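You operate a simulated robot arm through the tools that you are given. There is no shell and no other tool. Be economical: measure what you need, move in short steps, check, and stop when the job is done.

The job below is to be done with a simulated two-armed robot. You get a single attempt, and the scene is never put back.

JOB
Wipe the oil smear off the steel bench with the red rag.
Fine: the rag is in the bench's drawer; drop it in the red steel bin afterwards; bin and drawer end shut.

Only the result counts: the job must be done as asked and must still hold three seconds after the hand-in. Knocking over, shifting, dropping, spilling or breaking anything else fails it.

ROBOT AND FRAMES
Two 7-joint arms with two-finger parallel grippers on one trunk, on a base that drives. Base frame: it is fixed to the floor where the robot stands at the start and does not move with it; the origin is under the middle of the robot, x ahead of it, y to its left, z up. Readings come in m, degrees, newtons and seconds.
The left shoulder is at the start at [0.05, 0.165, 1.105], the right one opposite. With the tool pointing down near the work surface each hand reaches from about 0.1 to 0.64 m from the robot's upright axis, wherever it stands, measured 20 degrees to its own side. Places, roughly: lid of the red steel bin [0.7, 0, 0.6]; drawer under the steel bench [0.5, 0.9, 0.7]; oil smear [0.4, 0.8, 0.8]; inside of the red steel bin [0.7, 0, 0.3]. Payload 3.91 kg a hand.
Tool frame (each hand has its own): the origin (TCP) lies between the finger pads and is the grasp point; the fingertips stand 0.03 m ahead of it; z points along the fingers, y is the line along which they close. The gripper opens to 0.11 m. The fingers are 0.02 m wide and 0.01 m thick; the gripper's body (0.048 by 0.112 m) begins 0.055 m behind the TCP.
Orientation is told as [roll, pitch, yaw] about the base's x, y, z axes, in that order, counted from this pose: with the fingers straight down and closing along the base's y, the tool's x points along the base's -x, its y along +y and its z along -z.

CONTROLS
- The arms move only by the tool move_arm. It takes "left_increments", "right_increments" or both (then of equal length, played together; a hand with none holds still); each is a list of rows, each a list of 7 numbers: the shift along the tool's x, y, z in units of 500 mm (1.0 is 500 mm), then the turn, a rotation vector about the tool's x, y, z in units of 90 degrees (1.0 is 90 degrees), then the finger opening in m, from 0 to 0.11. In form: [[dx, dy, dz, rx, ry, rz, hand], ...]. A call has 1 to 10 rows; each row is the pose to reach, as a shift and turn from the pose commanded when the call began, along the tool's axes at that moment. A call with a number of a shift or a turn outside -1 to 1 is refused whole. Each row takes 0.2 s and may step no farther than 0.05 m and 8.6 degrees from the row before; otherwise, or with a gripper value out of range, the whole call is refused. Where a pose cannot be reached the arm comes as near as it can. A force on the tool above 40 N (or 10 N above the force at the start of the call, whichever is more), or a blocked arm, ends the call early, and 0.2 s more pass. The fingers move at their own pace (about 0.045 m/s each) and stop on an object; they squeeze with about 25 N. The grip force told is the motor's: it shows also when the fingers shut on nothing. Time passes only in rows, and 0.2 s behind the last, so rows that repeat a pose let the fingers close. The reply holds the time, the measured pose of the TCP, the force on the tool along the base axes, the opening and the grip force, in the units named above and with some noise.
- Cameras (640 x 400 px; columns grow to the right, rows downward): "scene" is now at [0.1019, 0.0293, 1.283]; the picture's right is [0.51, -0.86, 0.00], its down [-0.55, -0.33, -0.77] and it looks along [0.66, 0.39, -0.64] (base axes); focal length 214 px, centre (320, 200). "left" rides on the left gripper at [0.072, -0.017, -0.103] in its tool frame; the picture's right is [0.23, 0.97, 0.00], its down [-0.76, 0.18, -0.62] and it looks along [-0.61, 0.14, 0.78] (tool axes); focal length 222 px, centre (320, 200). "right" rides on the right gripper at [0.073, 0.017, -0.103] in its tool frame; the picture's right is [-0.23, 0.97, 0.00], its down [-0.76, -0.18, -0.62] and it looks along [-0.61, -0.14, 0.78] (tool axes); focal length 222 px, centre (320, 200). There is no depth. A picture from a camera that has moved, and an enlarged one, comes with that camera's place and axes in the base frame and with its lens. The place of the scene camera against the robot may be out by one fixed shift of up to 0.025 m in any direction.
- camera(camera): a new picture of that camera. It takes no simulated time.
- lift_body(by): slides the trunk up (or, below 0, down) by that many m; the arms and the scene camera ride with it, the base frame stays. It gives what a move gives, with no picture.
- drive_base(legs): drives the robot by 1 to 6 legs, each [ahead, left, turn to the left] in m, m and degrees, along the robot's own axes; the way and the turn of a leg run together, so that a leg with both is an arc; at most 1.5 m and 180 degrees a leg. The arms and the cameras ride along, it lands a little off, and it stops where it bumps. It gives what a move gives.
- aim_head(pan, tilt): turns the head with the scene camera to pan (to the left, within 80 degrees either way) and tilt (down, from -29 to 69), counted from straight ahead of the robot. It gives what a move gives.
- close_up(camera, box): a new picture of the part [left, top, right, bottom] of that camera's present view, enlarged. It takes no simulated time.
- finish_job(): hands the job in; it is judged then, once.

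Work in short steps. Places have to be worked out from the pictures, the camera data and where the tool is seen: move nearer, look again, correct. Check each grasp and each placing, and mend what went wrong. You have 120 turns and 92 pictures in all, those below and enlarged ones among them. Open the grippers and draw the arms clear of the work before you hand the job in, unless the task says otherwise; then end with one line.

The tools are called after "Request:" as name(argument=value, ...) on one line, values as JSON. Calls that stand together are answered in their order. move_arm: Moves the arms, as the interface text tells. Its arguments: {"type":"object","properties":{"left_increments":{"type":"array","items":{"type":"array","items":{"type":"number"}}},"right_increments":{"type":"array","items":{"type":"array","items":{"type":"number"}}}},"required":[]} The other tools are called the same way: lift_body (by) slides the trunk up or down; drive_base (legs) drives the base; aim_head (pan, tilt) turns the head that bears the scene camera; camera (camera) takes a picture; close_up (camera, box) takes an enlarged picture of a part of a camera's view; finish_job () hands the job in.

At the start:

```text
time: 0.0
left_ee_pos: [0.2903, 0.2998, 1.0905]
left_tcp_rot: [-0.1, 0.0, 0.0]
left_contact_force: [0.2, -0.3, -0.4]
left_finger_gap: 0.11
left_grip_force: 0.0
right_ee_pos: [0.2887, 0.0094, 1.1223]
right_tcp_rot: [0.0, 0.0, 0.0]
right_contact_force: [0.0, -0.8, 0.3]
right_finger_gap: 0.1098
right_grip_force: 0.0
trunk travel left (down, up): [-0.325, 0.178]
robot x, y, heading: [0.001, 0.0, 0.1]
head pan, tilt: [30.7, 39.8]
```

scene: 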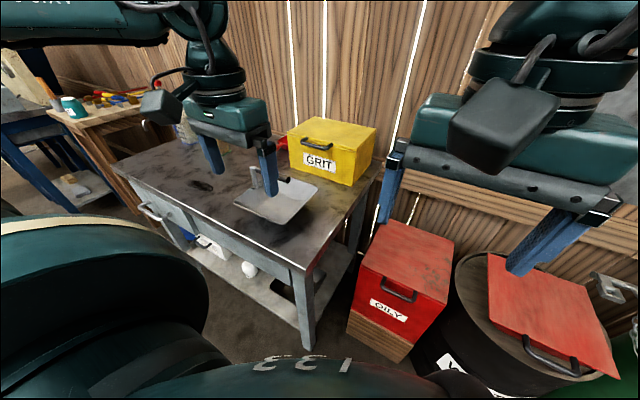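
right: 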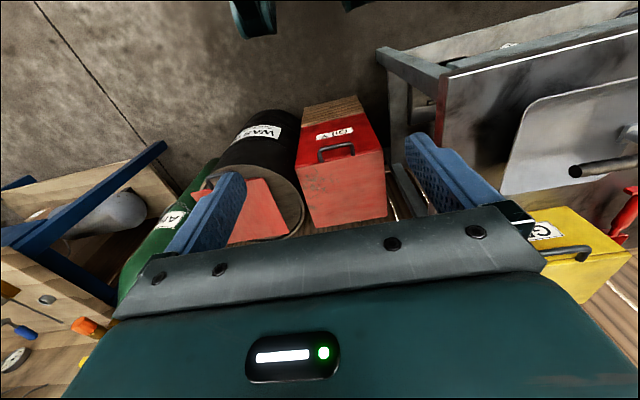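
left: 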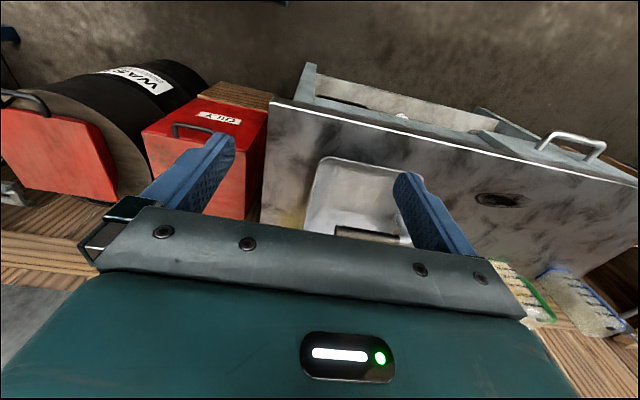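

The scene shows the bench with its drawer handle on the side facing -x, the smear at about [0.42, 0.72, 0.83], and the OILY bin near [0.65, -0.03]. I look closer at each.

Request:
close_up(camera="scene", box=[330, 200, 490, 370])

Request:
close_up(camera="scene", box=[100, 130, 320, 290])

Request:
close_up(camera="left", box=[250, 60, 640, 300])

```text
2.35 times, centred on (410, 285) of scene
camera zoom: at [0.1019, 0.0293, 1.283], right [0.51, -0.86, 0.0], down [-0.55, -0.33, -0.77], along [0.66, 0.39, -0.64], focal length 505 px, centre (108, 0)
```

zoom: 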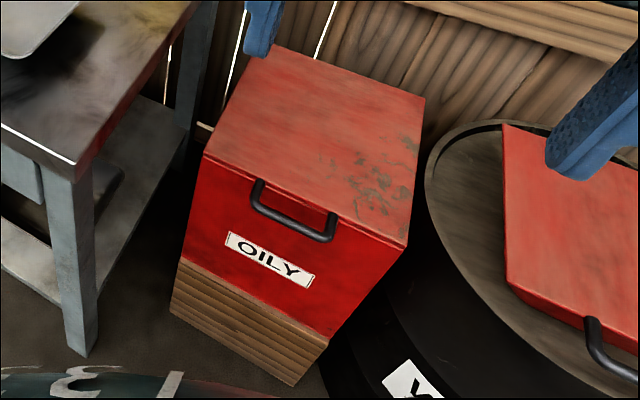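

```text
2.50 times, centred on (210, 210) of scene
camera zoom: at [0.1019, 0.0293, 1.283], right [0.51, -0.86, 0.0], down [-0.55, -0.33, -0.77], along [0.66, 0.39, -0.64], focal length 536 px, centre (595, 175)
```

zoom: 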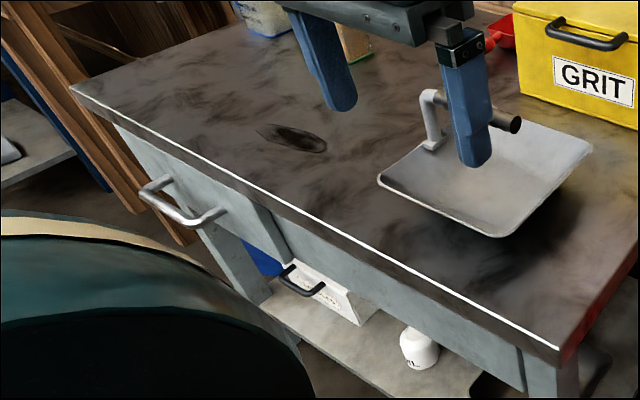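

```text
1.64 times, centred on (445, 180) of left
camera zoom: at [0.2168, 0.282, 1.1941], right [-0.23, 0.97, 0.0], down [0.76, 0.18, 0.62], along [0.61, 0.14, -0.78], focal length 364 px, centre (115, 233)
```

zoom: 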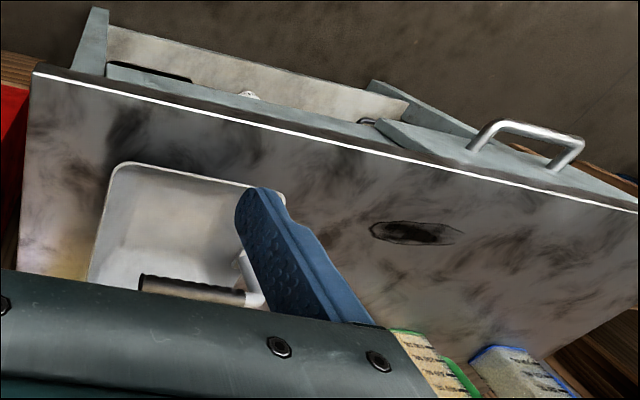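

The handle bar triangulates to about [0.28, 0.81–0.92, 0.74]. Before driving I check the floor space on the left and behind.

Request:
aim_head(pan=78, tilt=35)

Request:
camera(camera="scene")

Request:
aim_head(pan=-40, tilt=45)

Request:
camera(camera="scene")

```text
time: 1.1
left_ee_pos: [0.2888, 0.2992, 1.0909]
left_tcp_rot: [0.0, -0.1, 0.1]
left_contact_force: [-0.1, 0.8, 0.0]
left_finger_gap: 0.11
left_grip_force: 0.0
right_ee_pos: [0.2893, 0.0079, 1.1214]
right_tcp_rot: [0.0, 0.1, -0.1]
right_contact_force: [1.1, -0.3, 0.5]
right_finger_gap: 0.1099
right_grip_force: 0.0
trunk travel left (down, up): [-0.325, 0.178]
robot x, y, heading: [-0.0023, -0.0006, -0.1]
head pan, tilt: [78.0, 35.0]
```

```text
85 pictures are left
camera scene: at [0.0471, 0.072, 1.2902], right [0.98, -0.21, 0.0], down [-0.12, -0.56, -0.82], along [0.17, 0.8, -0.57], focal length 214 px, centre (320, 200)
```

scene: 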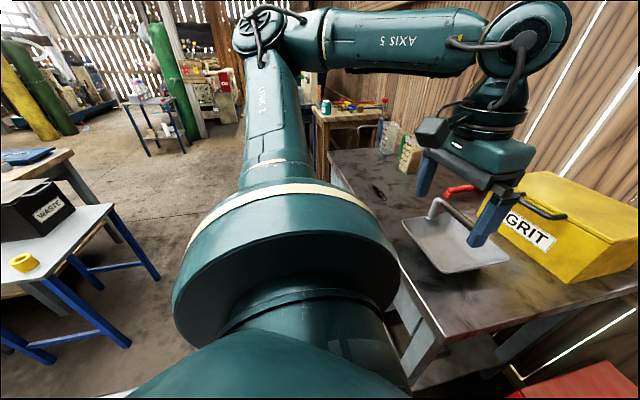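

```text
time: 3.1
left_ee_pos: [0.2901, 0.3, 1.0907]
left_tcp_rot: [0.1, 0.1, 0.0]
left_contact_force: [0.5, 0.7, -0.3]
left_finger_gap: 0.1102
left_grip_force: 0.0
right_ee_pos: [0.2893, 0.0085, 1.1224]
right_tcp_rot: [0.1, -0.1, -0.2]
right_contact_force: [0.1, 0.3, -0.5]
right_finger_gap: 0.11
right_grip_force: 0.0
trunk travel left (down, up): [-0.325, 0.178]
robot x, y, heading: [0.0006, -0.0022, -0.0]
head pan, tilt: [-40.0, 45.0]
```

```text
84 pictures are left
camera scene: at [0.091, -0.0663, 1.2754], right [-0.64, -0.77, 0.0], down [-0.54, 0.45, -0.71], along [0.54, -0.45, -0.71], focal length 214 px, centre (320, 200)
```

scene: 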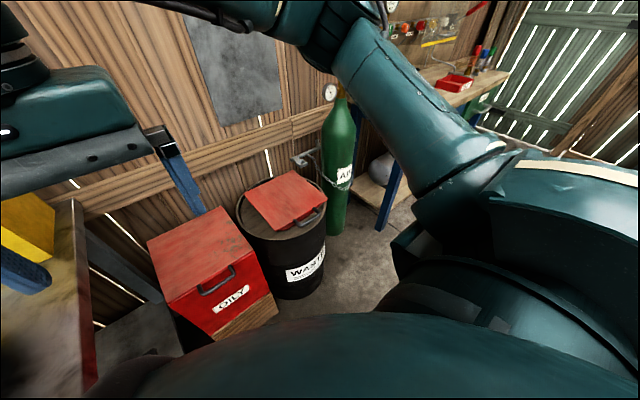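

The floor in front of the bench is free; a trestle table's edge is near x=-0.75 to -0.87. I drive back and then left to stand before the drawer.

Request:
drive_base(legs=[[-0.36, 0, 0], [0, 0.62, 0]])

Request:
aim_head(pan=15, tilt=35)

Request:
camera(camera="scene")

Request:
camera(camera="left")

```text
time: 8.5
left_ee_pos: [-0.0682, 0.9083, 1.09]
left_tcp_rot: [0.0, 0.0, -0.1]
left_contact_force: [0.7, 0.7, -0.4]
left_finger_gap: 0.1103
left_grip_force: 0.0
right_ee_pos: [-0.0698, 0.6168, 1.1224]
right_tcp_rot: [0.0, 0.0, -0.2]
right_contact_force: [0.4, 0.2, -0.6]
right_finger_gap: 0.11
right_grip_force: 0.0
trunk travel left (down, up): [-0.325, 0.178]
robot x, y, heading: [-0.3615, 0.6088, -0.3]
head pan, tilt: [-40.0, 45.0]
```

```text
time: 9.7
left_ee_pos: [-0.0684, 0.9089, 1.0903]
left_tcp_rot: [0.0, 0.1, -0.1]
left_contact_force: [0.6, 0.0, -1.1]
left_finger_gap: 0.1101
left_grip_force: 0.0
right_ee_pos: [-0.07, 0.6175, 1.1219]
right_tcp_rot: [0.1, 0.0, -0.2]
right_contact_force: [-0.2, -0.3, 0.3]
right_finger_gap: 0.1098
right_grip_force: 0.1
trunk travel left (down, up): [-0.325, 0.178]
robot x, y, heading: [-0.3568, 0.6081, -0.1]
head pan, tilt: [15.0, 35.0]
```

```text
83 pictures are left
camera scene: at [-0.2445, 0.618, 1.2902], right [0.26, -0.97, 0.0], down [-0.55, -0.15, -0.82], along [0.79, 0.21, -0.57], focal length 214 px, centre (320, 200)
```

scene: 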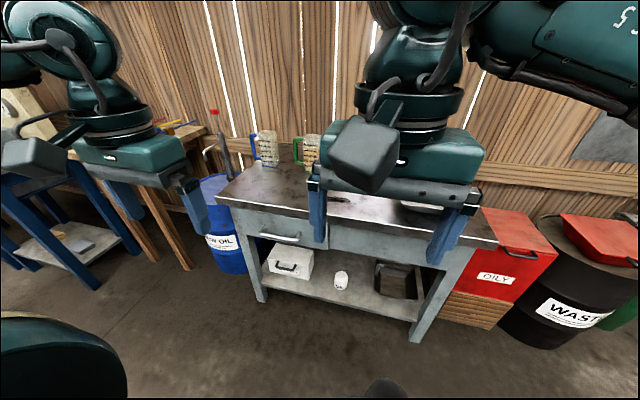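

```text
82 pictures are left
camera left: at [-0.141, 0.8912, 1.1941], right [-0.23, 0.97, 0.0], down [0.76, 0.18, 0.62], along [0.61, 0.14, -0.78], focal length 222 px, centre (320, 200)
```

left: 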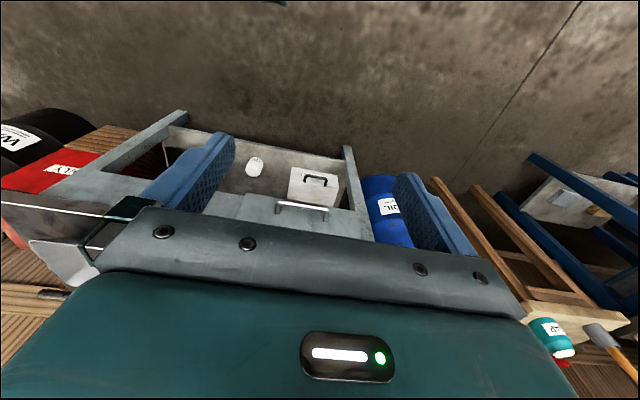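

The handle re-triangulates to about [0.288, 0.93, 0.70]. I lower the trunk by 0.2, then start turning the left hand to point ahead with fingers closing vertically, moving it forward as it turns.

Request:
lift_body(by=-0.2)

Request:
move_arm(left_increments=[[-0.036, 0, 0.01, 0.0545, -0.0545, -0.0545, 0.11], [-0.072, 0, 0.02, 0.109, -0.109, -0.109, 0.11], [-0.108, 0, 0.03, 0.1635, -0.1635, -0.1635, 0.11], [-0.144, 0, 0.04, 0.218, -0.218, -0.218, 0.11], [-0.18, 0, 0.05, 0.2725, -0.2725, -0.2725, 0.11], [-0.216, 0, 0.06, 0.327, -0.327, -0.327, 0.11], [-0.252, 0, 0.07, 0.3815, -0.3815, -0.3815, 0.11], [-0.288, 0, 0.08, 0.436, -0.436, -0.436, 0.11], [-0.324, 0, 0.09, 0.4905, -0.4905, -0.4905, 0.11], [-0.36, 0, 0.1, 0.545, -0.545, -0.545, 0.11]])

```text
time: 11.9
left_ee_pos: [-0.0679, 0.9082, 0.8907]
left_tcp_rot: [0.0, 0.0, 0.0]
left_contact_force: [0.4, -0.2, -0.7]
left_finger_gap: 0.1101
left_grip_force: 0.1
right_ee_pos: [-0.0706, 0.6174, 0.9226]
right_tcp_rot: [0.1, 0.0, -0.1]
right_contact_force: [-0.5, -0.2, 0.7]
right_finger_gap: 0.1098
right_grip_force: 0.1
trunk travel left (down, up): [-0.125, 0.378]
robot x, y, heading: [-0.3579, 0.6117, -0.1]
head pan, tilt: [15.0, 35.0]
```

```text
time: 14.1
left_ee_pos: [0.1099, 0.9076, 0.8408]
left_tcp_rot: [-66.1, -15.7, 66.0]
left_contact_force: [-0.3, -0.7, 0.0]
left_finger_gap: 0.1101
left_grip_force: 0.0
right_ee_pos: [-0.0697, 0.6175, 0.9211]
right_tcp_rot: [0.1, 0.0, -0.2]
right_contact_force: [0.5, 0.7, -0.3]
right_finger_gap: 0.1099
right_grip_force: 0.1
trunk travel left (down, up): [-0.125, 0.378]
robot x, y, heading: [-0.3594, 0.611, -0.0]
head pan, tilt: [15.0, 35.0]
```

The turn tracks well. I finish the remaining 35 degrees in place.

Request:
move_arm(left_increments=[[0, 0, 0, 0.045, -0.045, -0.045, 0.11], [0, 0, 0, 0.09, -0.09, -0.09, 0.11], [0, 0, 0, 0.135, -0.135, -0.135, 0.11], [0, 0, 0, 0.18, -0.18, -0.18, 0.11], [0, 0, 0, 0.2245, -0.2245, -0.2245, 0.11]])

Request:
camera(camera="left")

Request:
camera(camera="scene")

```text
time: 15.3
left_ee_pos: [0.1109, 0.9076, 0.8407]
left_tcp_rot: [-90.1, -0.2, 90.0]
left_contact_force: [0.2, 0.0, -0.4]
left_finger_gap: 0.1097
left_grip_force: 0.1
right_ee_pos: [-0.0704, 0.6183, 0.9218]
right_tcp_rot: [0.1, 0.1, -0.1]
right_contact_force: [0.2, 0.3, 0.3]
right_finger_gap: 0.1099
right_grip_force: 0.0
trunk travel left (down, up): [-0.125, 0.378]
robot x, y, heading: [-0.3561, 0.6084, -0.1]
head pan, tilt: [15.0, 35.0]
```

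```text
81 pictures are left
camera left: at [0.008, 0.8357, 0.8576], right [0.0, -0.22, -0.97], down [-0.62, 0.76, -0.18], along [0.78, 0.61, -0.14], focal length 222 px, centre (320, 200)
```

left: 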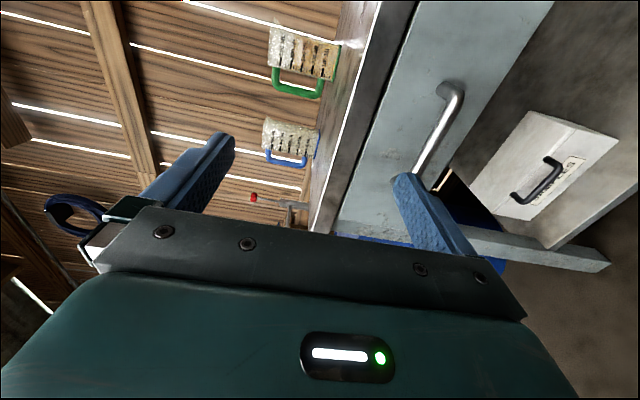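

```text
80 pictures are left
camera scene: at [-0.2445, 0.6178, 1.0903], right [0.26, -0.97, 0.0], down [-0.55, -0.15, -0.82], along [0.79, 0.21, -0.57], focal length 214 px, centre (320, 200)
```

scene: 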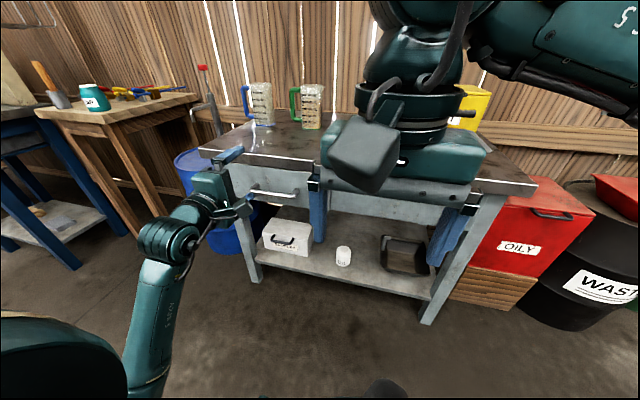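

The hand is horizontal. The bar's near end is around y=0.86; I lower the hand to z≈0.715 and look between the fingers.

Request:
move_arm(left_increments=[[0, 0.08, 0, 0, 0, 0, 0.11], [0, 0.16, 0, 0, 0, 0, 0.11], [0, 0.25, 0, 0, 0, 0, 0.11]])

Request:
camera(camera="left")

Request:
close_up(camera="scene", box=[160, 120, 340, 250])

```text
time: 16.1
left_ee_pos: [0.1113, 0.9092, 0.7154]
left_tcp_rot: [-90.1, 0.0, 89.9]
left_contact_force: [0.8, -0.2, -0.3]
left_finger_gap: 0.1099
left_grip_force: 0.2
right_ee_pos: [-0.0708, 0.618, 0.9227]
right_tcp_rot: [0.2, 0.0, -0.1]
right_contact_force: [0.3, 0.1, -0.2]
right_finger_gap: 0.11
right_grip_force: 0.1
trunk travel left (down, up): [-0.125, 0.378]
robot x, y, heading: [-0.3597, 0.6122, -0.1]
head pan, tilt: [15.0, 35.0]
```

```text
79 pictures are left
camera left: at [0.0073, 0.8362, 0.7314], right [0.0, -0.23, -0.97], down [-0.62, 0.76, -0.18], along [0.78, 0.61, -0.14], focal length 222 px, centre (320, 200)
```

left: 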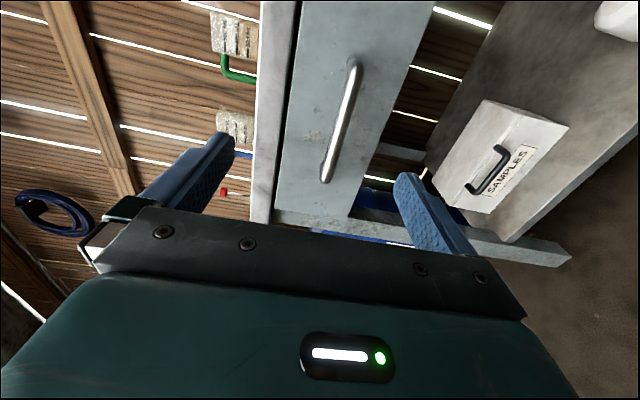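

```text
3.08 times, centred on (250, 185) of scene
camera zoom: at [-0.2445, 0.6181, 1.0903], right [0.26, -0.97, 0.0], down [-0.55, -0.15, -0.82], along [0.79, 0.21, -0.57], focal length 660 px, centre (535, 246)
```

zoom: 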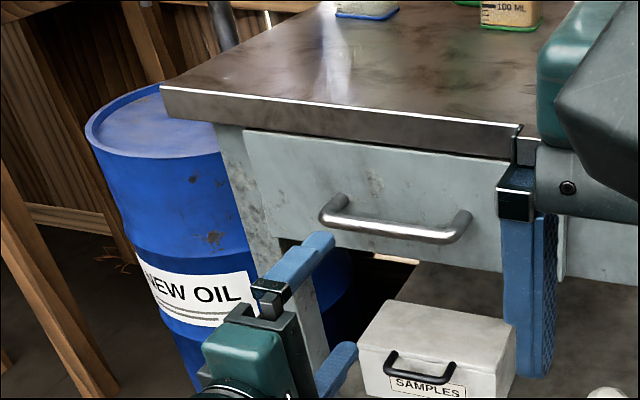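

The bar now works out at x≈0.30, y 0.86–1.02, z≈0.684. I shift to y=0.94, z=0.684 and advance to x=0.22, then look again.

Request:
move_arm(left_increments=[[-0.03, 0.032, 0, 0, 0, 0, 0.11], [-0.06, 0.064, 0, 0, 0, 0, 0.11], [-0.06, 0.064, 0.08, 0, 0, 0, 0.11], [-0.06, 0.064, 0.16, 0, 0, 0, 0.11], [-0.06, 0.064, 0.21, 0, 0, 0, 0.11]])

Request:
camera(camera="left")

Request:
close_up(camera="scene", box=[160, 120, 340, 250])

```text
time: 17.3
left_ee_pos: [0.2198, 0.9392, 0.6828]
left_tcp_rot: [-90.1, -0.1, 89.8]
left_contact_force: [-1.0, 0.2, 0.1]
left_finger_gap: 0.1099
left_grip_force: 0.1
right_ee_pos: [-0.07, 0.6178, 0.9222]
right_tcp_rot: [0.1, 0.0, -0.1]
right_contact_force: [-0.1, 0.0, 0.2]
right_finger_gap: 0.1101
right_grip_force: 0.0
trunk travel left (down, up): [-0.125, 0.378]
robot x, y, heading: [-0.3613, 0.6095, -0.2]
head pan, tilt: [15.0, 35.0]
```

```text
77 pictures are left
camera left: at [0.1153, 0.8664, 0.7003], right [0.0, -0.23, -0.97], down [-0.62, 0.76, -0.18], along [0.78, 0.61, -0.14], focal length 222 px, centre (320, 200)
```

left: 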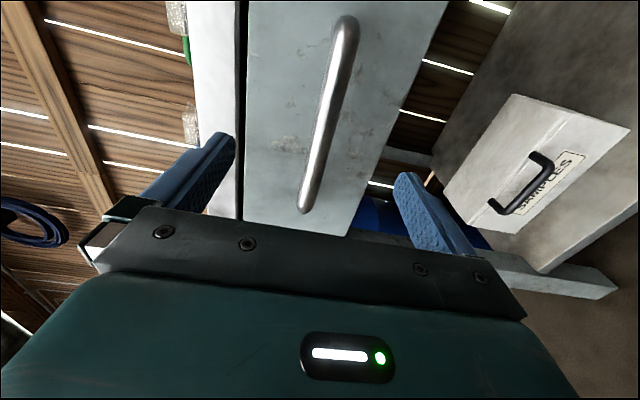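

```text
3.08 times, centred on (250, 185) of scene
camera zoom: at [-0.2445, 0.6181, 1.0903], right [0.26, -0.97, 0.0], down [-0.55, -0.15, -0.82], along [0.79, 0.21, -0.57], focal length 660 px, centre (535, 246)
```

zoom: 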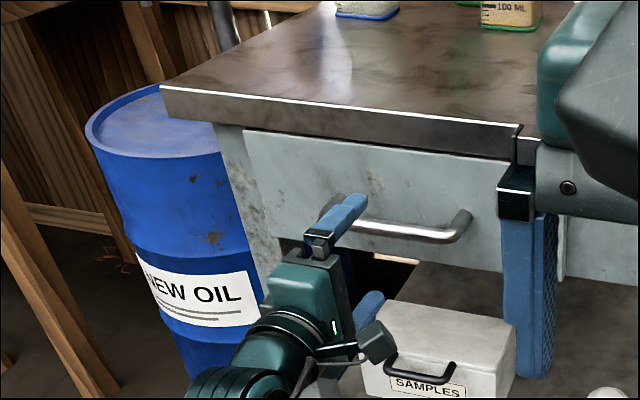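

The bar is at z≈0.684, centred between the fingers, x≈0.27–0.31. I advance to x≈0.275 and close.

Request:
move_arm(left_increments=[[0, 0, 0.05, 0, 0, 0, 0.11], [0, 0, 0.1, 0, 0, 0, 0.11], [0, 0, 0.11, 0, 0, 0, 0.06], [0, 0, 0.11, 0, 0, 0, 0.03], [0, 0, 0.11, 0, 0, 0, 0], [0, 0, 0.11, 0, 0, 0, 0], [0, 0, 0.11, 0, 0, 0, 0], [0, 0, 0.11, 0, 0, 0, 0]])

Request:
camera(camera="left")

```text
time: 19.1
left_ee_pos: [0.273, 0.9384, 0.6835]
left_tcp_rot: [-89.8, 0.0, 89.9]
left_contact_force: [-0.6, 0.4, -4.5]
left_finger_gap: 0.0177
left_grip_force: 31.6
right_ee_pos: [-0.0685, 0.6178, 0.9222]
right_tcp_rot: [0.2, 0.1, -0.3]
right_contact_force: [0.2, -0.2, 0.0]
right_finger_gap: 0.1099
right_grip_force: 0.0
trunk travel left (down, up): [-0.125, 0.378]
robot x, y, heading: [-0.3586, 0.6082, -0.1]
head pan, tilt: [15.0, 35.0]
```

```text
75 pictures are left
camera left: at [0.1696, 0.8652, 0.6994], right [0.0, -0.23, -0.97], down [-0.62, 0.76, -0.17], along [0.78, 0.61, -0.14], focal length 222 px, centre (320, 200)
```

left: 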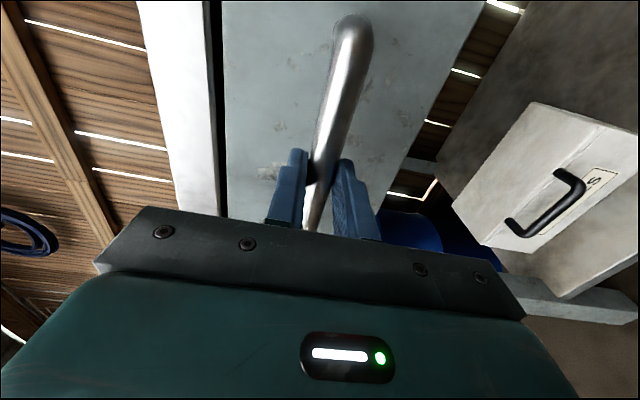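

The fingers hold the bar (gap 18 mm). I pull straight back 0.2 m.

Request:
move_arm(left_increments=[[0, 0, -0.04, 0, 0, 0, 0], [0, 0, -0.08, 0, 0, 0, 0], [0, 0, -0.12, 0, 0, 0, 0], [0, 0, -0.16, 0, 0, 0, 0], [0, 0, -0.2, 0, 0, 0, 0], [0, 0, -0.24, 0, 0, 0, 0], [0, 0, -0.28, 0, 0, 0, 0], [0, 0, -0.32, 0, 0, 0, 0], [0, 0, -0.36, 0, 0, 0, 0], [0, 0, -0.4, 0, 0, 0, 0]])

Request:
camera(camera="scene")

```text
time: 21.3
left_ee_pos: [0.0709, 0.9372, 0.6816]
left_tcp_rot: [-89.6, 0.1, 89.7]
left_contact_force: [-2.0, -18.5, -18.3]
left_finger_gap: 0.0178
left_grip_force: 44.9
right_ee_pos: [-0.0698, 0.6171, 0.9212]
right_tcp_rot: [0.1, 0.0, -0.2]
right_contact_force: [0.7, 0.1, -0.2]
right_finger_gap: 0.1099
right_grip_force: 0.0
trunk travel left (down, up): [-0.125, 0.378]
robot x, y, heading: [-0.3583, 0.6077, -0.3]
head pan, tilt: [15.0, 35.0]
```

```text
74 pictures are left
camera scene: at [-0.2436, 0.6179, 1.09], right [0.26, -0.97, 0.0], down [-0.56, -0.15, -0.82], along [0.79, 0.21, -0.57], focal length 214 px, centre (320, 200)
```

scene: 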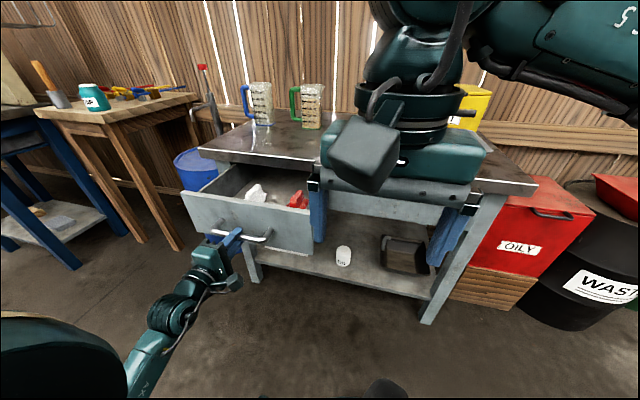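

The drawer is open 0.2 m and a red cloth shows at its right side. Keeping the left hand on the handle, I look closer at the drawer with both the scene and right cameras.

Request:
close_up(camera="scene", box=[170, 140, 350, 260])

Request:
camera(camera="right")

```text
3.33 times, centred on (260, 200) of scene
camera zoom: at [-0.2436, 0.6179, 1.09], right [0.26, -0.97, 0.0], down [-0.56, -0.15, -0.82], along [0.79, 0.21, -0.57], focal length 715 px, centre (520, 200)
```

zoom: 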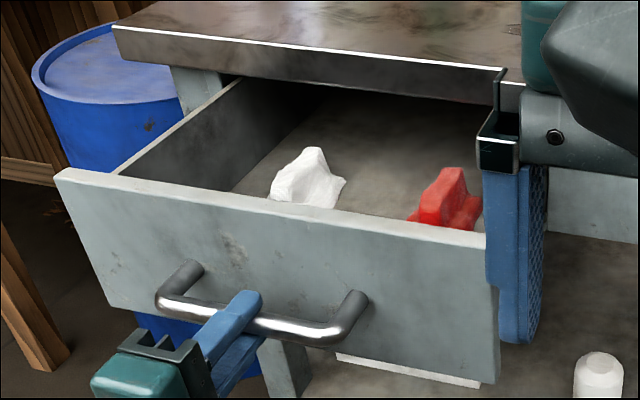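

```text
72 pictures are left
camera right: at [-0.1416, 0.6334, 1.0247], right [0.23, 0.97, 0.0], down [0.76, -0.18, 0.62], along [0.61, -0.14, -0.78], focal length 222 px, centre (320, 200)
```

right: 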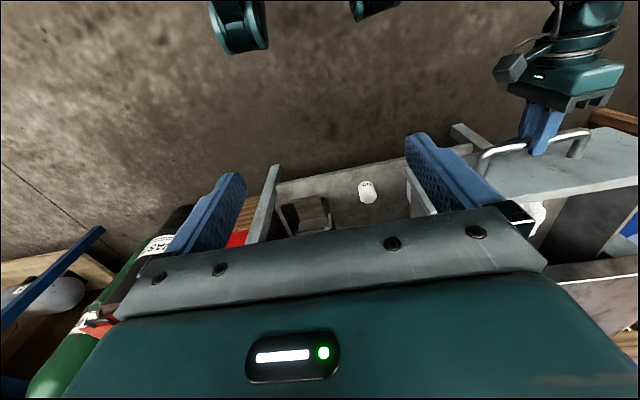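

The rag's peak is near x≈0.3, y≈0.84, close to the bench edge (x≈0.33), so I pull the drawer another 0.1 m out.

Request:
move_arm(left_increments=[[0, 0, -0.04, 0, 0, 0, 0], [0, 0, -0.08, 0, 0, 0, 0], [0, 0, -0.12, 0, 0, 0, 0], [0, 0, -0.16, 0, 0, 0, 0], [0, 0, -0.2, 0, 0, 0, 0]])

Request:
close_up(camera="scene", box=[170, 140, 350, 260])

```text
time: 22.5
left_ee_pos: [-0.0278, 0.9362, 0.6813]
left_tcp_rot: [-89.5, -0.1, 89.7]
left_contact_force: [-2.3, -15.9, -13.7]
left_finger_gap: 0.0178
left_grip_force: 45.4
right_ee_pos: [-0.0704, 0.6184, 0.9205]
right_tcp_rot: [0.1, 0.0, -0.2]
right_contact_force: [0.2, 0.5, 0.9]
right_finger_gap: 0.11
right_grip_force: 0.1
trunk travel left (down, up): [-0.125, 0.378]
robot x, y, heading: [-0.3566, 0.6116, -0.0]
head pan, tilt: [15.0, 35.0]
```

```text
3.33 times, centred on (260, 200) of scene
camera zoom: at [-0.244, 0.6179, 1.0902], right [0.26, -0.97, 0.0], down [-0.55, -0.15, -0.82], along [0.79, 0.21, -0.57], focal length 715 px, centre (520, 200)
```

zoom: 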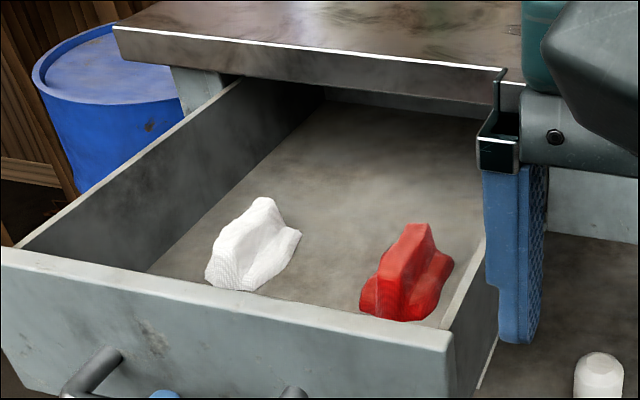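

The drawer is out 0.3 m; the red rag peaks near [0.19, 0.83, 0.72]. I bring the right hand above it.

Request:
move_arm(right_increments=[[-0.065, 0.053, 0, 0, 0, 0, 0.11], [-0.13, 0.106, 0, 0, 0, 0, 0.11], [-0.195, 0.159, 0, 0, 0, 0, 0.11], [-0.26, 0.212, 0, 0, 0, 0, 0.11], [-0.325, 0.265, 0, 0, 0, 0, 0.11], [-0.39, 0.318, 0, 0, 0, 0, 0.11], [-0.455, 0.371, 0, 0, 0, 0, 0.11], [-0.52, 0.424, 0, 0, 0, 0, 0.11]])

Request:
camera(camera="right")

Request:
camera(camera="scene")

```text
time: 24.3
left_ee_pos: [-0.0281, 0.9363, 0.6809]
left_tcp_rot: [-89.7, 0.1, 89.7]
left_contact_force: [0.6, -18.6, -15.7]
left_finger_gap: 0.0176
left_grip_force: 45.0
right_ee_pos: [0.1189, 0.7497, 0.9224]
right_tcp_rot: [0.2, -0.2, -0.1]
right_contact_force: [0.0, -0.5, -0.4]
right_finger_gap: 0.1099
right_grip_force: 0.0
right hand out of reach, approached as far as the arm can: row 6, 7, 8
trunk travel left (down, up): [-0.125, 0.378]
robot x, y, heading: [-0.3596, 0.6089, -0.5]
head pan, tilt: [15.0, 35.0]
```

```text
70 pictures are left
camera right: at [0.0463, 0.7649, 1.0251], right [0.23, 0.97, 0.0], down [0.76, -0.18, 0.62], along [0.61, -0.14, -0.78], focal length 222 px, centre (320, 200)
```

right: 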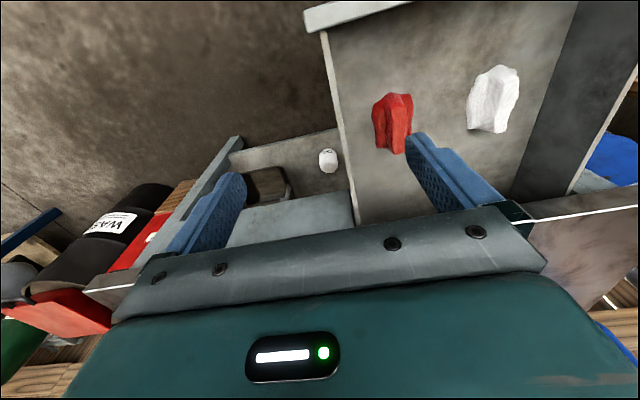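

```text
69 pictures are left
camera scene: at [-0.2438, 0.6178, 1.0901], right [0.26, -0.97, 0.0], down [-0.56, -0.15, -0.82], along [0.79, 0.21, -0.57], focal length 214 px, centre (320, 200)
```

scene: 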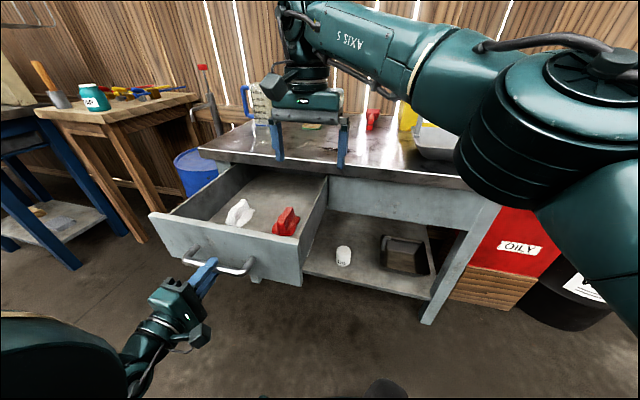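

The right arm falls short across the body. I'll release the handle with the left hand, back off, and drive the robot left so the right hand is in front of the rag.

Request:
move_arm(left_increments=[[0, 0, 0, 0, 0, 0, 0.11], [0, 0, 0, 0, 0, 0, 0.11], [0, 0, 0, 0, 0, 0, 0.11], [0, 0, 0, 0, 0, 0, 0.11], [0, 0, 0, 0, 0, 0, 0.11], [0, 0, 0, 0, 0, 0, 0.11], [0, 0, -0.05, 0, 0, 0, 0.11], [0, 0, -0.1, 0, 0, 0, 0.11]])

Request:
camera(camera="left")

```text
time: 26.1
left_ee_pos: [-0.0787, 0.9372, 0.6843]
left_tcp_rot: [-90.0, 0.0, 89.9]
left_contact_force: [-0.6, 0.4, 0.2]
left_finger_gap: 0.1102
left_grip_force: 0.0
right_ee_pos: [0.1189, 0.7499, 0.9214]
right_tcp_rot: [0.2, 0.0, -0.3]
right_contact_force: [-0.8, -0.4, -1.0]
right_finger_gap: 0.1102
right_grip_force: 0.0
trunk travel left (down, up): [-0.125, 0.378]
robot x, y, heading: [-0.3618, 0.6069, -0.3]
head pan, tilt: [15.0, 35.0]
```

```text
68 pictures are left
camera left: at [-0.1824, 0.8652, 0.701], right [0.0, -0.23, -0.97], down [-0.62, 0.76, -0.18], along [0.78, 0.61, -0.14], focal length 222 px, centre (320, 200)
```

left: 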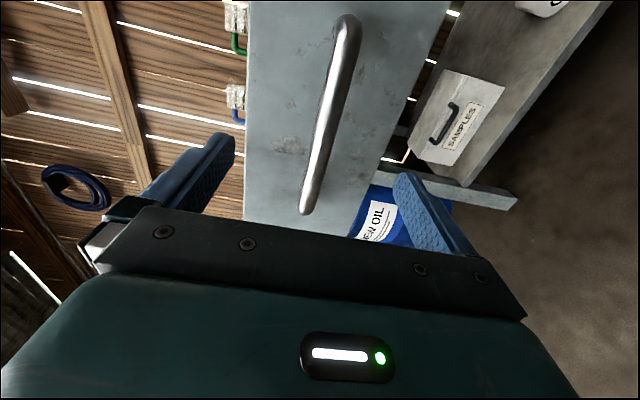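

The handle is free, about 0.07 m ahead. I drive left 0.28 m.

Request:
drive_base(legs=[[0, 0.28, 0]])

Request:
camera(camera="right")

Request:
camera(camera="scene")

```text
time: 28.0
left_ee_pos: [-0.0776, 1.2168, 0.684]
left_tcp_rot: [-90.0, 0.1, 89.8]
left_contact_force: [0.4, 0.1, 0.3]
left_finger_gap: 0.1101
left_grip_force: 0.0
right_ee_pos: [0.1199, 1.0279, 0.9226]
right_tcp_rot: [0.3, -0.1, -0.3]
right_contact_force: [-1.2, 0.2, 0.2]
right_finger_gap: 0.1101
right_grip_force: 0.1
trunk travel left (down, up): [-0.125, 0.378]
robot x, y, heading: [-0.3555, 0.8901, -0.2]
head pan, tilt: [15.0, 35.0]
```

```text
67 pictures are left
camera right: at [0.0467, 1.0434, 1.0254], right [0.23, 0.97, 0.0], down [0.76, -0.18, 0.62], along [0.61, -0.14, -0.78], focal length 222 px, centre (320, 200)
```

right: 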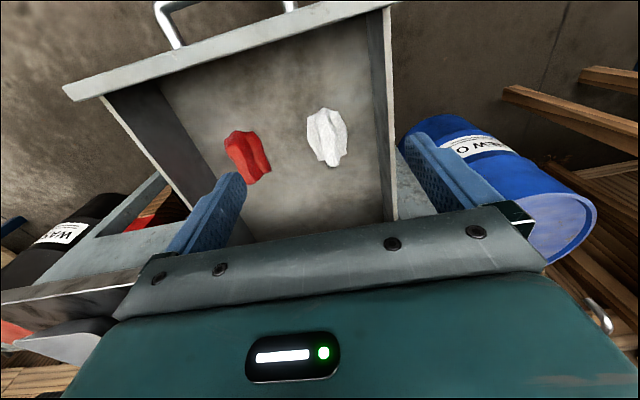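

```text
66 pictures are left
camera scene: at [-0.2438, 0.8968, 1.0903], right [0.26, -0.97, 0.0], down [-0.55, -0.15, -0.82], along [0.79, 0.21, -0.57], focal length 214 px, centre (320, 200)
```

scene: 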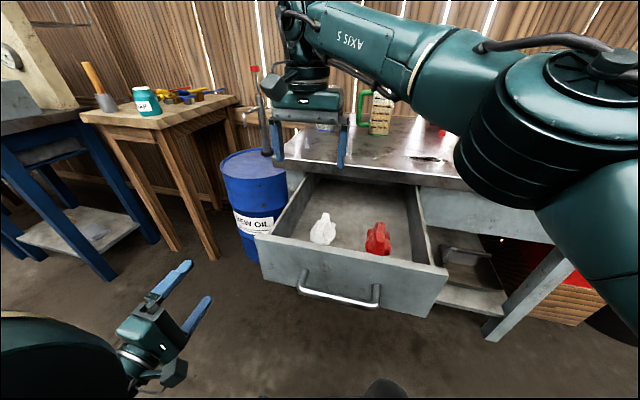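

The rag from two right-hand views sits at about [0.213, 0.86, 0.64]. I move the right hand over it.

Request:
move_arm(right_increments=[[-0.037, -0.068, 0.016, 0, 0, 0, 0.11], [-0.074, -0.136, 0.032, 0, 0, 0, 0.11], [-0.112, -0.204, 0.048, 0, 0, 0, 0.11], [-0.149, -0.272, 0.064, 0, 0, 0, 0.11], [-0.186, -0.34, 0.08, 0, 0, 0, 0.11]])

Request:
camera(camera="right")

Request:
close_up(camera="scene", box=[240, 100, 480, 340])

```text
time: 29.2
left_ee_pos: [-0.077, 1.216, 0.6841]
left_tcp_rot: [-89.9, -0.1, 89.7]
left_contact_force: [-0.6, -1.3, 0.7]
left_finger_gap: 0.1098
left_grip_force: 0.0
right_ee_pos: [0.2108, 0.8581, 0.8804]
right_tcp_rot: [0.2, -0.1, -0.2]
right_contact_force: [-0.2, -0.2, -0.5]
right_finger_gap: 0.11
right_grip_force: 0.1
trunk travel left (down, up): [-0.125, 0.378]
robot x, y, heading: [-0.3567, 0.8865, -0.1]
head pan, tilt: [15.0, 35.0]
```

```text
65 pictures are left
camera right: at [0.1389, 0.8739, 0.9832], right [0.23, 0.97, 0.0], down [0.76, -0.18, 0.62], along [0.61, -0.14, -0.78], focal length 222 px, centre (320, 200)
```

right: 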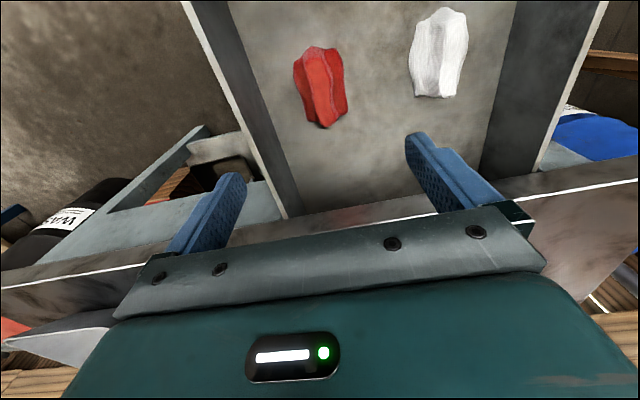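

```text
1.67 times, centred on (360, 220) of scene
camera zoom: at [-0.2438, 0.8968, 1.0903], right [0.26, -0.97, 0.0], down [-0.55, -0.15, -0.82], along [0.79, 0.21, -0.57], focal length 358 px, centre (253, 167)
```

zoom: 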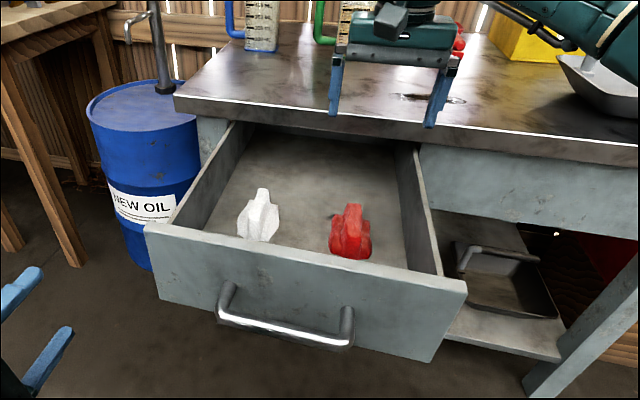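

The rag is centred under the hand at about [0.206, 0.859], 0.074 m wide. I descend to z≈0.70 and check.

Request:
move_arm(right_increments=[[0, 0, 0.09, 0, 0, 0, 0.11], [0, 0, 0.18, 0, 0, 0, 0.11], [0, 0, 0.27, 0, 0, 0, 0.11], [0.01, 0, 0.36, 0, 0, 0, 0.11]])

Request:
camera(camera="right")

Request:
close_up(camera="scene", box=[240, 100, 480, 340])

```text
time: 30.2
left_ee_pos: [-0.0769, 1.2152, 0.6846]
left_tcp_rot: [-90.0, 0.0, 89.8]
left_contact_force: [1.0, -0.2, 0.3]
left_finger_gap: 0.1097
left_grip_force: 0.0
right_ee_pos: [0.2071, 0.8574, 0.6996]
right_tcp_rot: [0.3, -0.1, -0.4]
right_contact_force: [-0.3, 0.6, -0.5]
right_finger_gap: 0.1098
right_grip_force: 0.1
trunk travel left (down, up): [-0.125, 0.378]
robot x, y, heading: [-0.3568, 0.8894, -0.3]
head pan, tilt: [15.0, 35.0]
```

```text
63 pictures are left
camera right: at [0.1365, 0.8738, 0.8032], right [0.23, 0.97, 0.0], down [0.76, -0.18, 0.62], along [0.61, -0.14, -0.78], focal length 222 px, centre (320, 200)
```

right: 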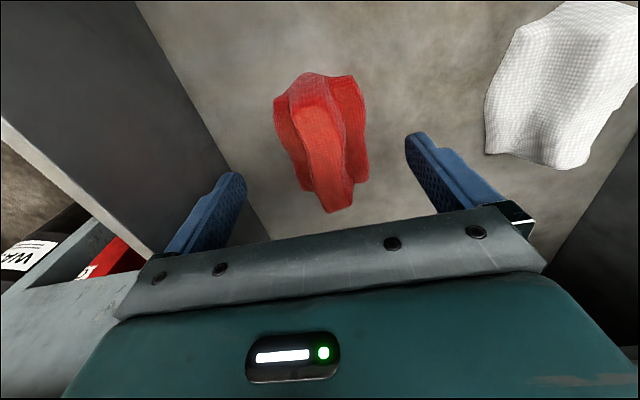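

```text
1.67 times, centred on (360, 220) of scene
camera zoom: at [-0.2438, 0.8969, 1.0903], right [0.26, -0.97, 0.0], down [-0.55, -0.15, -0.82], along [0.79, 0.21, -0.57], focal length 358 px, centre (253, 167)
```

zoom: 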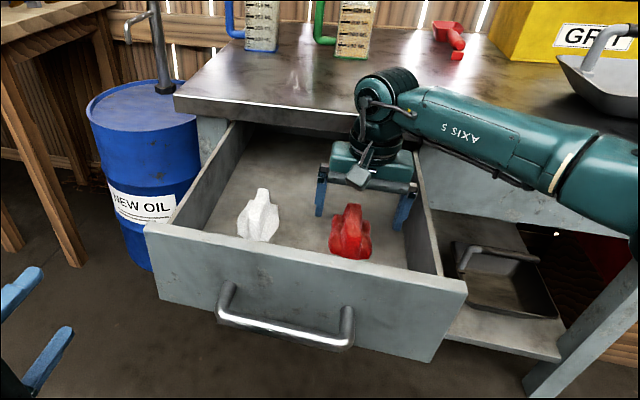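

The rag lies lower than I thought (centre z≈0.63, x≈0.21). I descend another 0.045 m in small steps with the force guard.

Request:
move_arm(right_increments=[[0, 0, 0.03, 0, 0, 0, 0.11], [0, 0, 0.06, 0, 0, 0, 0.11], [0, 0, 0.09, 0, 0, 0, 0.11]])

Request:
camera(camera="right")

Request:
close_up(camera="scene", box=[300, 150, 460, 290])

```text
time: 31.0
left_ee_pos: [-0.0779, 1.2158, 0.6847]
left_tcp_rot: [-90.1, -0.1, 89.7]
left_contact_force: [-0.4, 0.5, -0.6]
left_finger_gap: 0.11
left_grip_force: 0.0
right_ee_pos: [0.2071, 0.8581, 0.6592]
right_tcp_rot: [0.2, -0.4, -0.3]
right_contact_force: [-2.7, -1.9, 15.6]
right_finger_gap: 0.1102
right_grip_force: 0.0
trunk travel left (down, up): [-0.125, 0.378]
robot x, y, heading: [-0.3609, 0.8903, -0.1]
head pan, tilt: [15.0, 35.0]
```

```text
61 pictures are left
camera right: at [0.1344, 0.874, 0.7621], right [0.23, 0.97, 0.01], down [0.76, -0.18, 0.63], along [0.61, -0.14, -0.78], focal length 222 px, centre (320, 200)
```

right: 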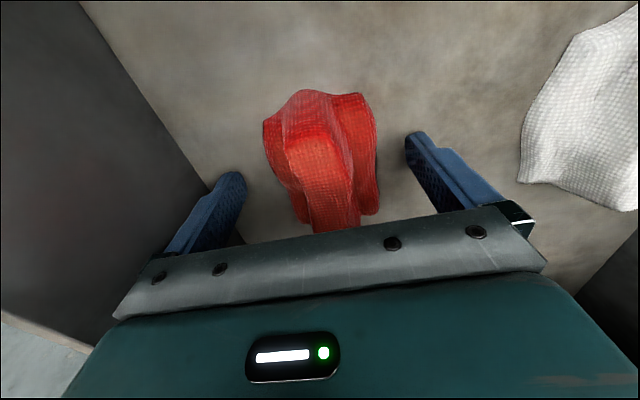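

```text
2.86 times, centred on (380, 220) of scene
camera zoom: at [-0.2451, 0.8969, 1.0909], right [0.26, -0.97, 0.0], down [-0.55, -0.15, -0.82], along [0.79, 0.21, -0.57], focal length 613 px, centre (149, 143)
```

zoom: 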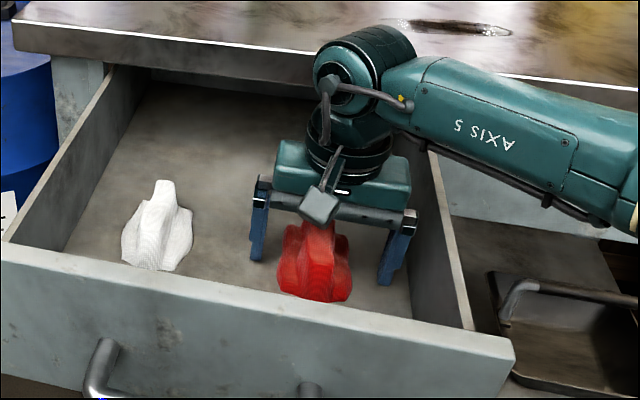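

The fingertips touch the drawer floor (z≈0.629) with the rag between the fingers. I raise 4 mm and close.

Request:
move_arm(right_increments=[[0, 0, -0.012, 0, 0, 0, 0.09], [0, 0, -0.012, 0, 0, 0, 0.04], [0, 0, -0.012, 0, 0, 0, 0], [0, 0, -0.012, 0, 0, 0, 0], [0, 0, -0.012, 0, 0, 0, 0], [0, 0, -0.012, 0, 0, 0, 0], [0, 0, -0.012, 0, 0, 0, 0]])

Request:
camera(camera="right")

```text
time: 32.6
left_ee_pos: [-0.0774, 1.2164, 0.6832]
left_tcp_rot: [-90.0, 0.0, 89.8]
left_contact_force: [0.1, 0.4, 0.4]
left_finger_gap: 0.1102
left_grip_force: 0.0
right_ee_pos: [0.2065, 0.8579, 0.6616]
right_tcp_rot: [0.2, -0.1, -0.3]
right_contact_force: [-0.3, -0.1, 0.4]
right_finger_gap: 0.0692
right_grip_force: 24.9
trunk travel left (down, up): [-0.125, 0.378]
robot x, y, heading: [-0.3596, 0.8892, -0.3]
head pan, tilt: [15.0, 35.0]
```

```text
59 pictures are left
camera right: at [0.1345, 0.8736, 0.7655], right [0.23, 0.97, 0.0], down [0.76, -0.18, 0.62], along [0.61, -0.14, -0.78], focal length 222 px, centre (320, 200)
```

right: 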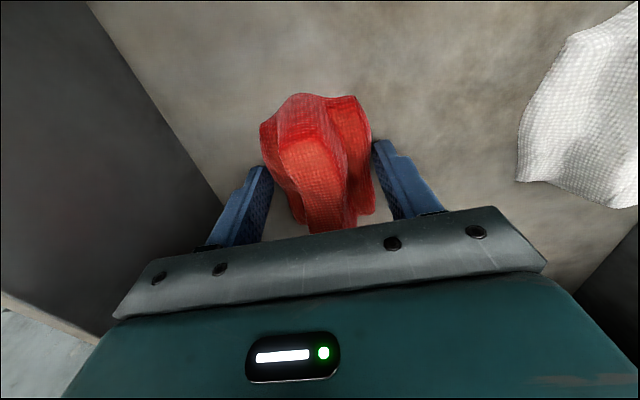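

The rag is gripped (gap 69 mm). I lift it well clear of the drawer.

Request:
move_arm(right_increments=[[0, 0, -0.09, 0, 0, 0, 0], [0, 0, -0.18, 0, 0, 0, 0], [0, 0, -0.27, 0, 0, 0, 0], [0, 0, -0.36, 0, 0, 0, 0], [0, 0, -0.45, 0, 0, 0, 0], [0, 0, -0.54, 0, 0, 0, 0]])

Request:
camera(camera="right")

Request:
camera(camera="scene")

```text
time: 34.0
left_ee_pos: [-0.0759, 1.2173, 0.6836]
left_tcp_rot: [-89.9, 0.0, 89.8]
left_contact_force: [-0.3, 0.5, 0.5]
left_finger_gap: 0.1099
left_grip_force: 0.1
right_ee_pos: [0.2064, 0.8553, 0.9342]
right_tcp_rot: [0.2, -0.2, -0.3]
right_contact_force: [-0.6, 0.2, -0.3]
right_finger_gap: 0.0001
right_grip_force: 25.2
trunk travel left (down, up): [-0.125, 0.378]
robot x, y, heading: [-0.3574, 0.8913, -0.2]
head pan, tilt: [15.0, 35.0]
```

```text
58 pictures are left
camera right: at [0.1331, 0.8716, 1.0377], right [0.23, 0.97, 0.0], down [0.76, -0.18, 0.62], along [0.61, -0.14, -0.78], focal length 222 px, centre (320, 200)
```

right: 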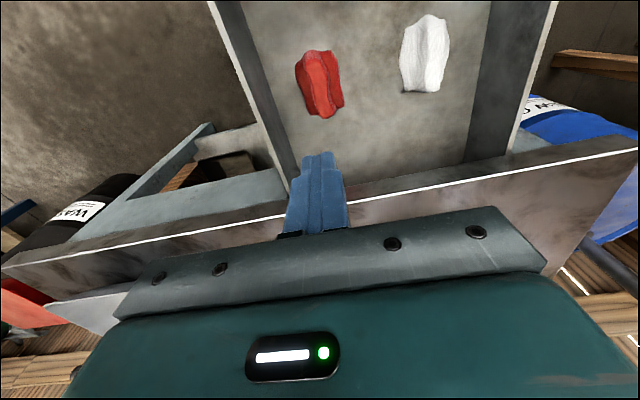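

```text
57 pictures are left
camera scene: at [-0.2438, 0.8969, 1.0902], right [0.26, -0.97, 0.0], down [-0.55, -0.15, -0.82], along [0.79, 0.21, -0.57], focal length 214 px, centre (320, 200)
```

scene: 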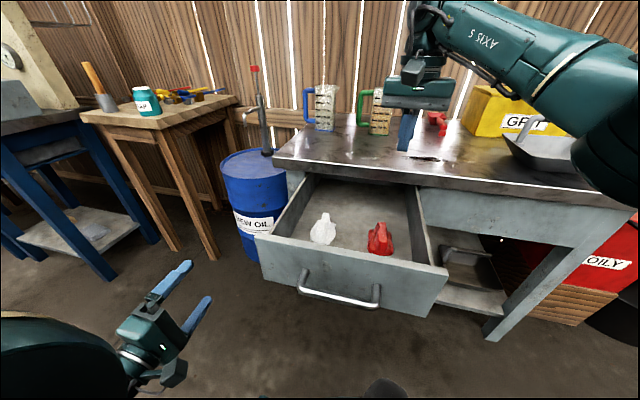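

The rag slipped out while lifting; it lies where it was. I look closely at its shape to choose a better grip.

Request:
close_up(camera="right", box=[270, 30, 370, 140])

Request:
close_up(camera="scene", box=[350, 200, 420, 270])

```text
3.64 times, centred on (320, 85) of right
camera zoom: at [0.1331, 0.8716, 1.0377], right [0.23, 0.97, 0.0], down [0.76, -0.18, 0.62], along [0.61, -0.14, -0.78], focal length 808 px, centre (320, 618)
```

zoom: 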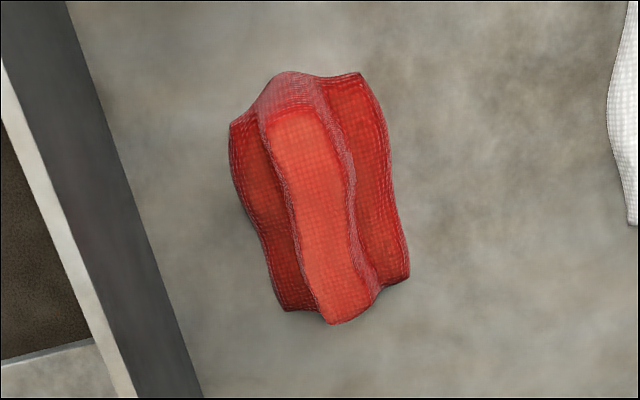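

```text
5.71 times, centred on (385, 235) of scene
camera zoom: at [-0.2438, 0.8969, 1.0902], right [0.26, -0.97, 0.0], down [-0.55, -0.15, -0.82], along [0.79, 0.21, -0.57], focal length 1226 px, centre (-51, 0)
```

zoom: 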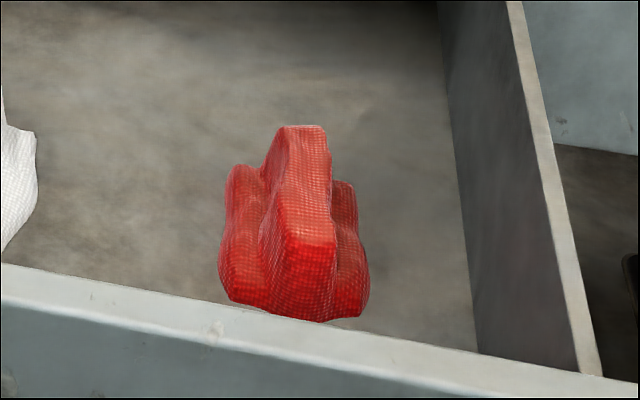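

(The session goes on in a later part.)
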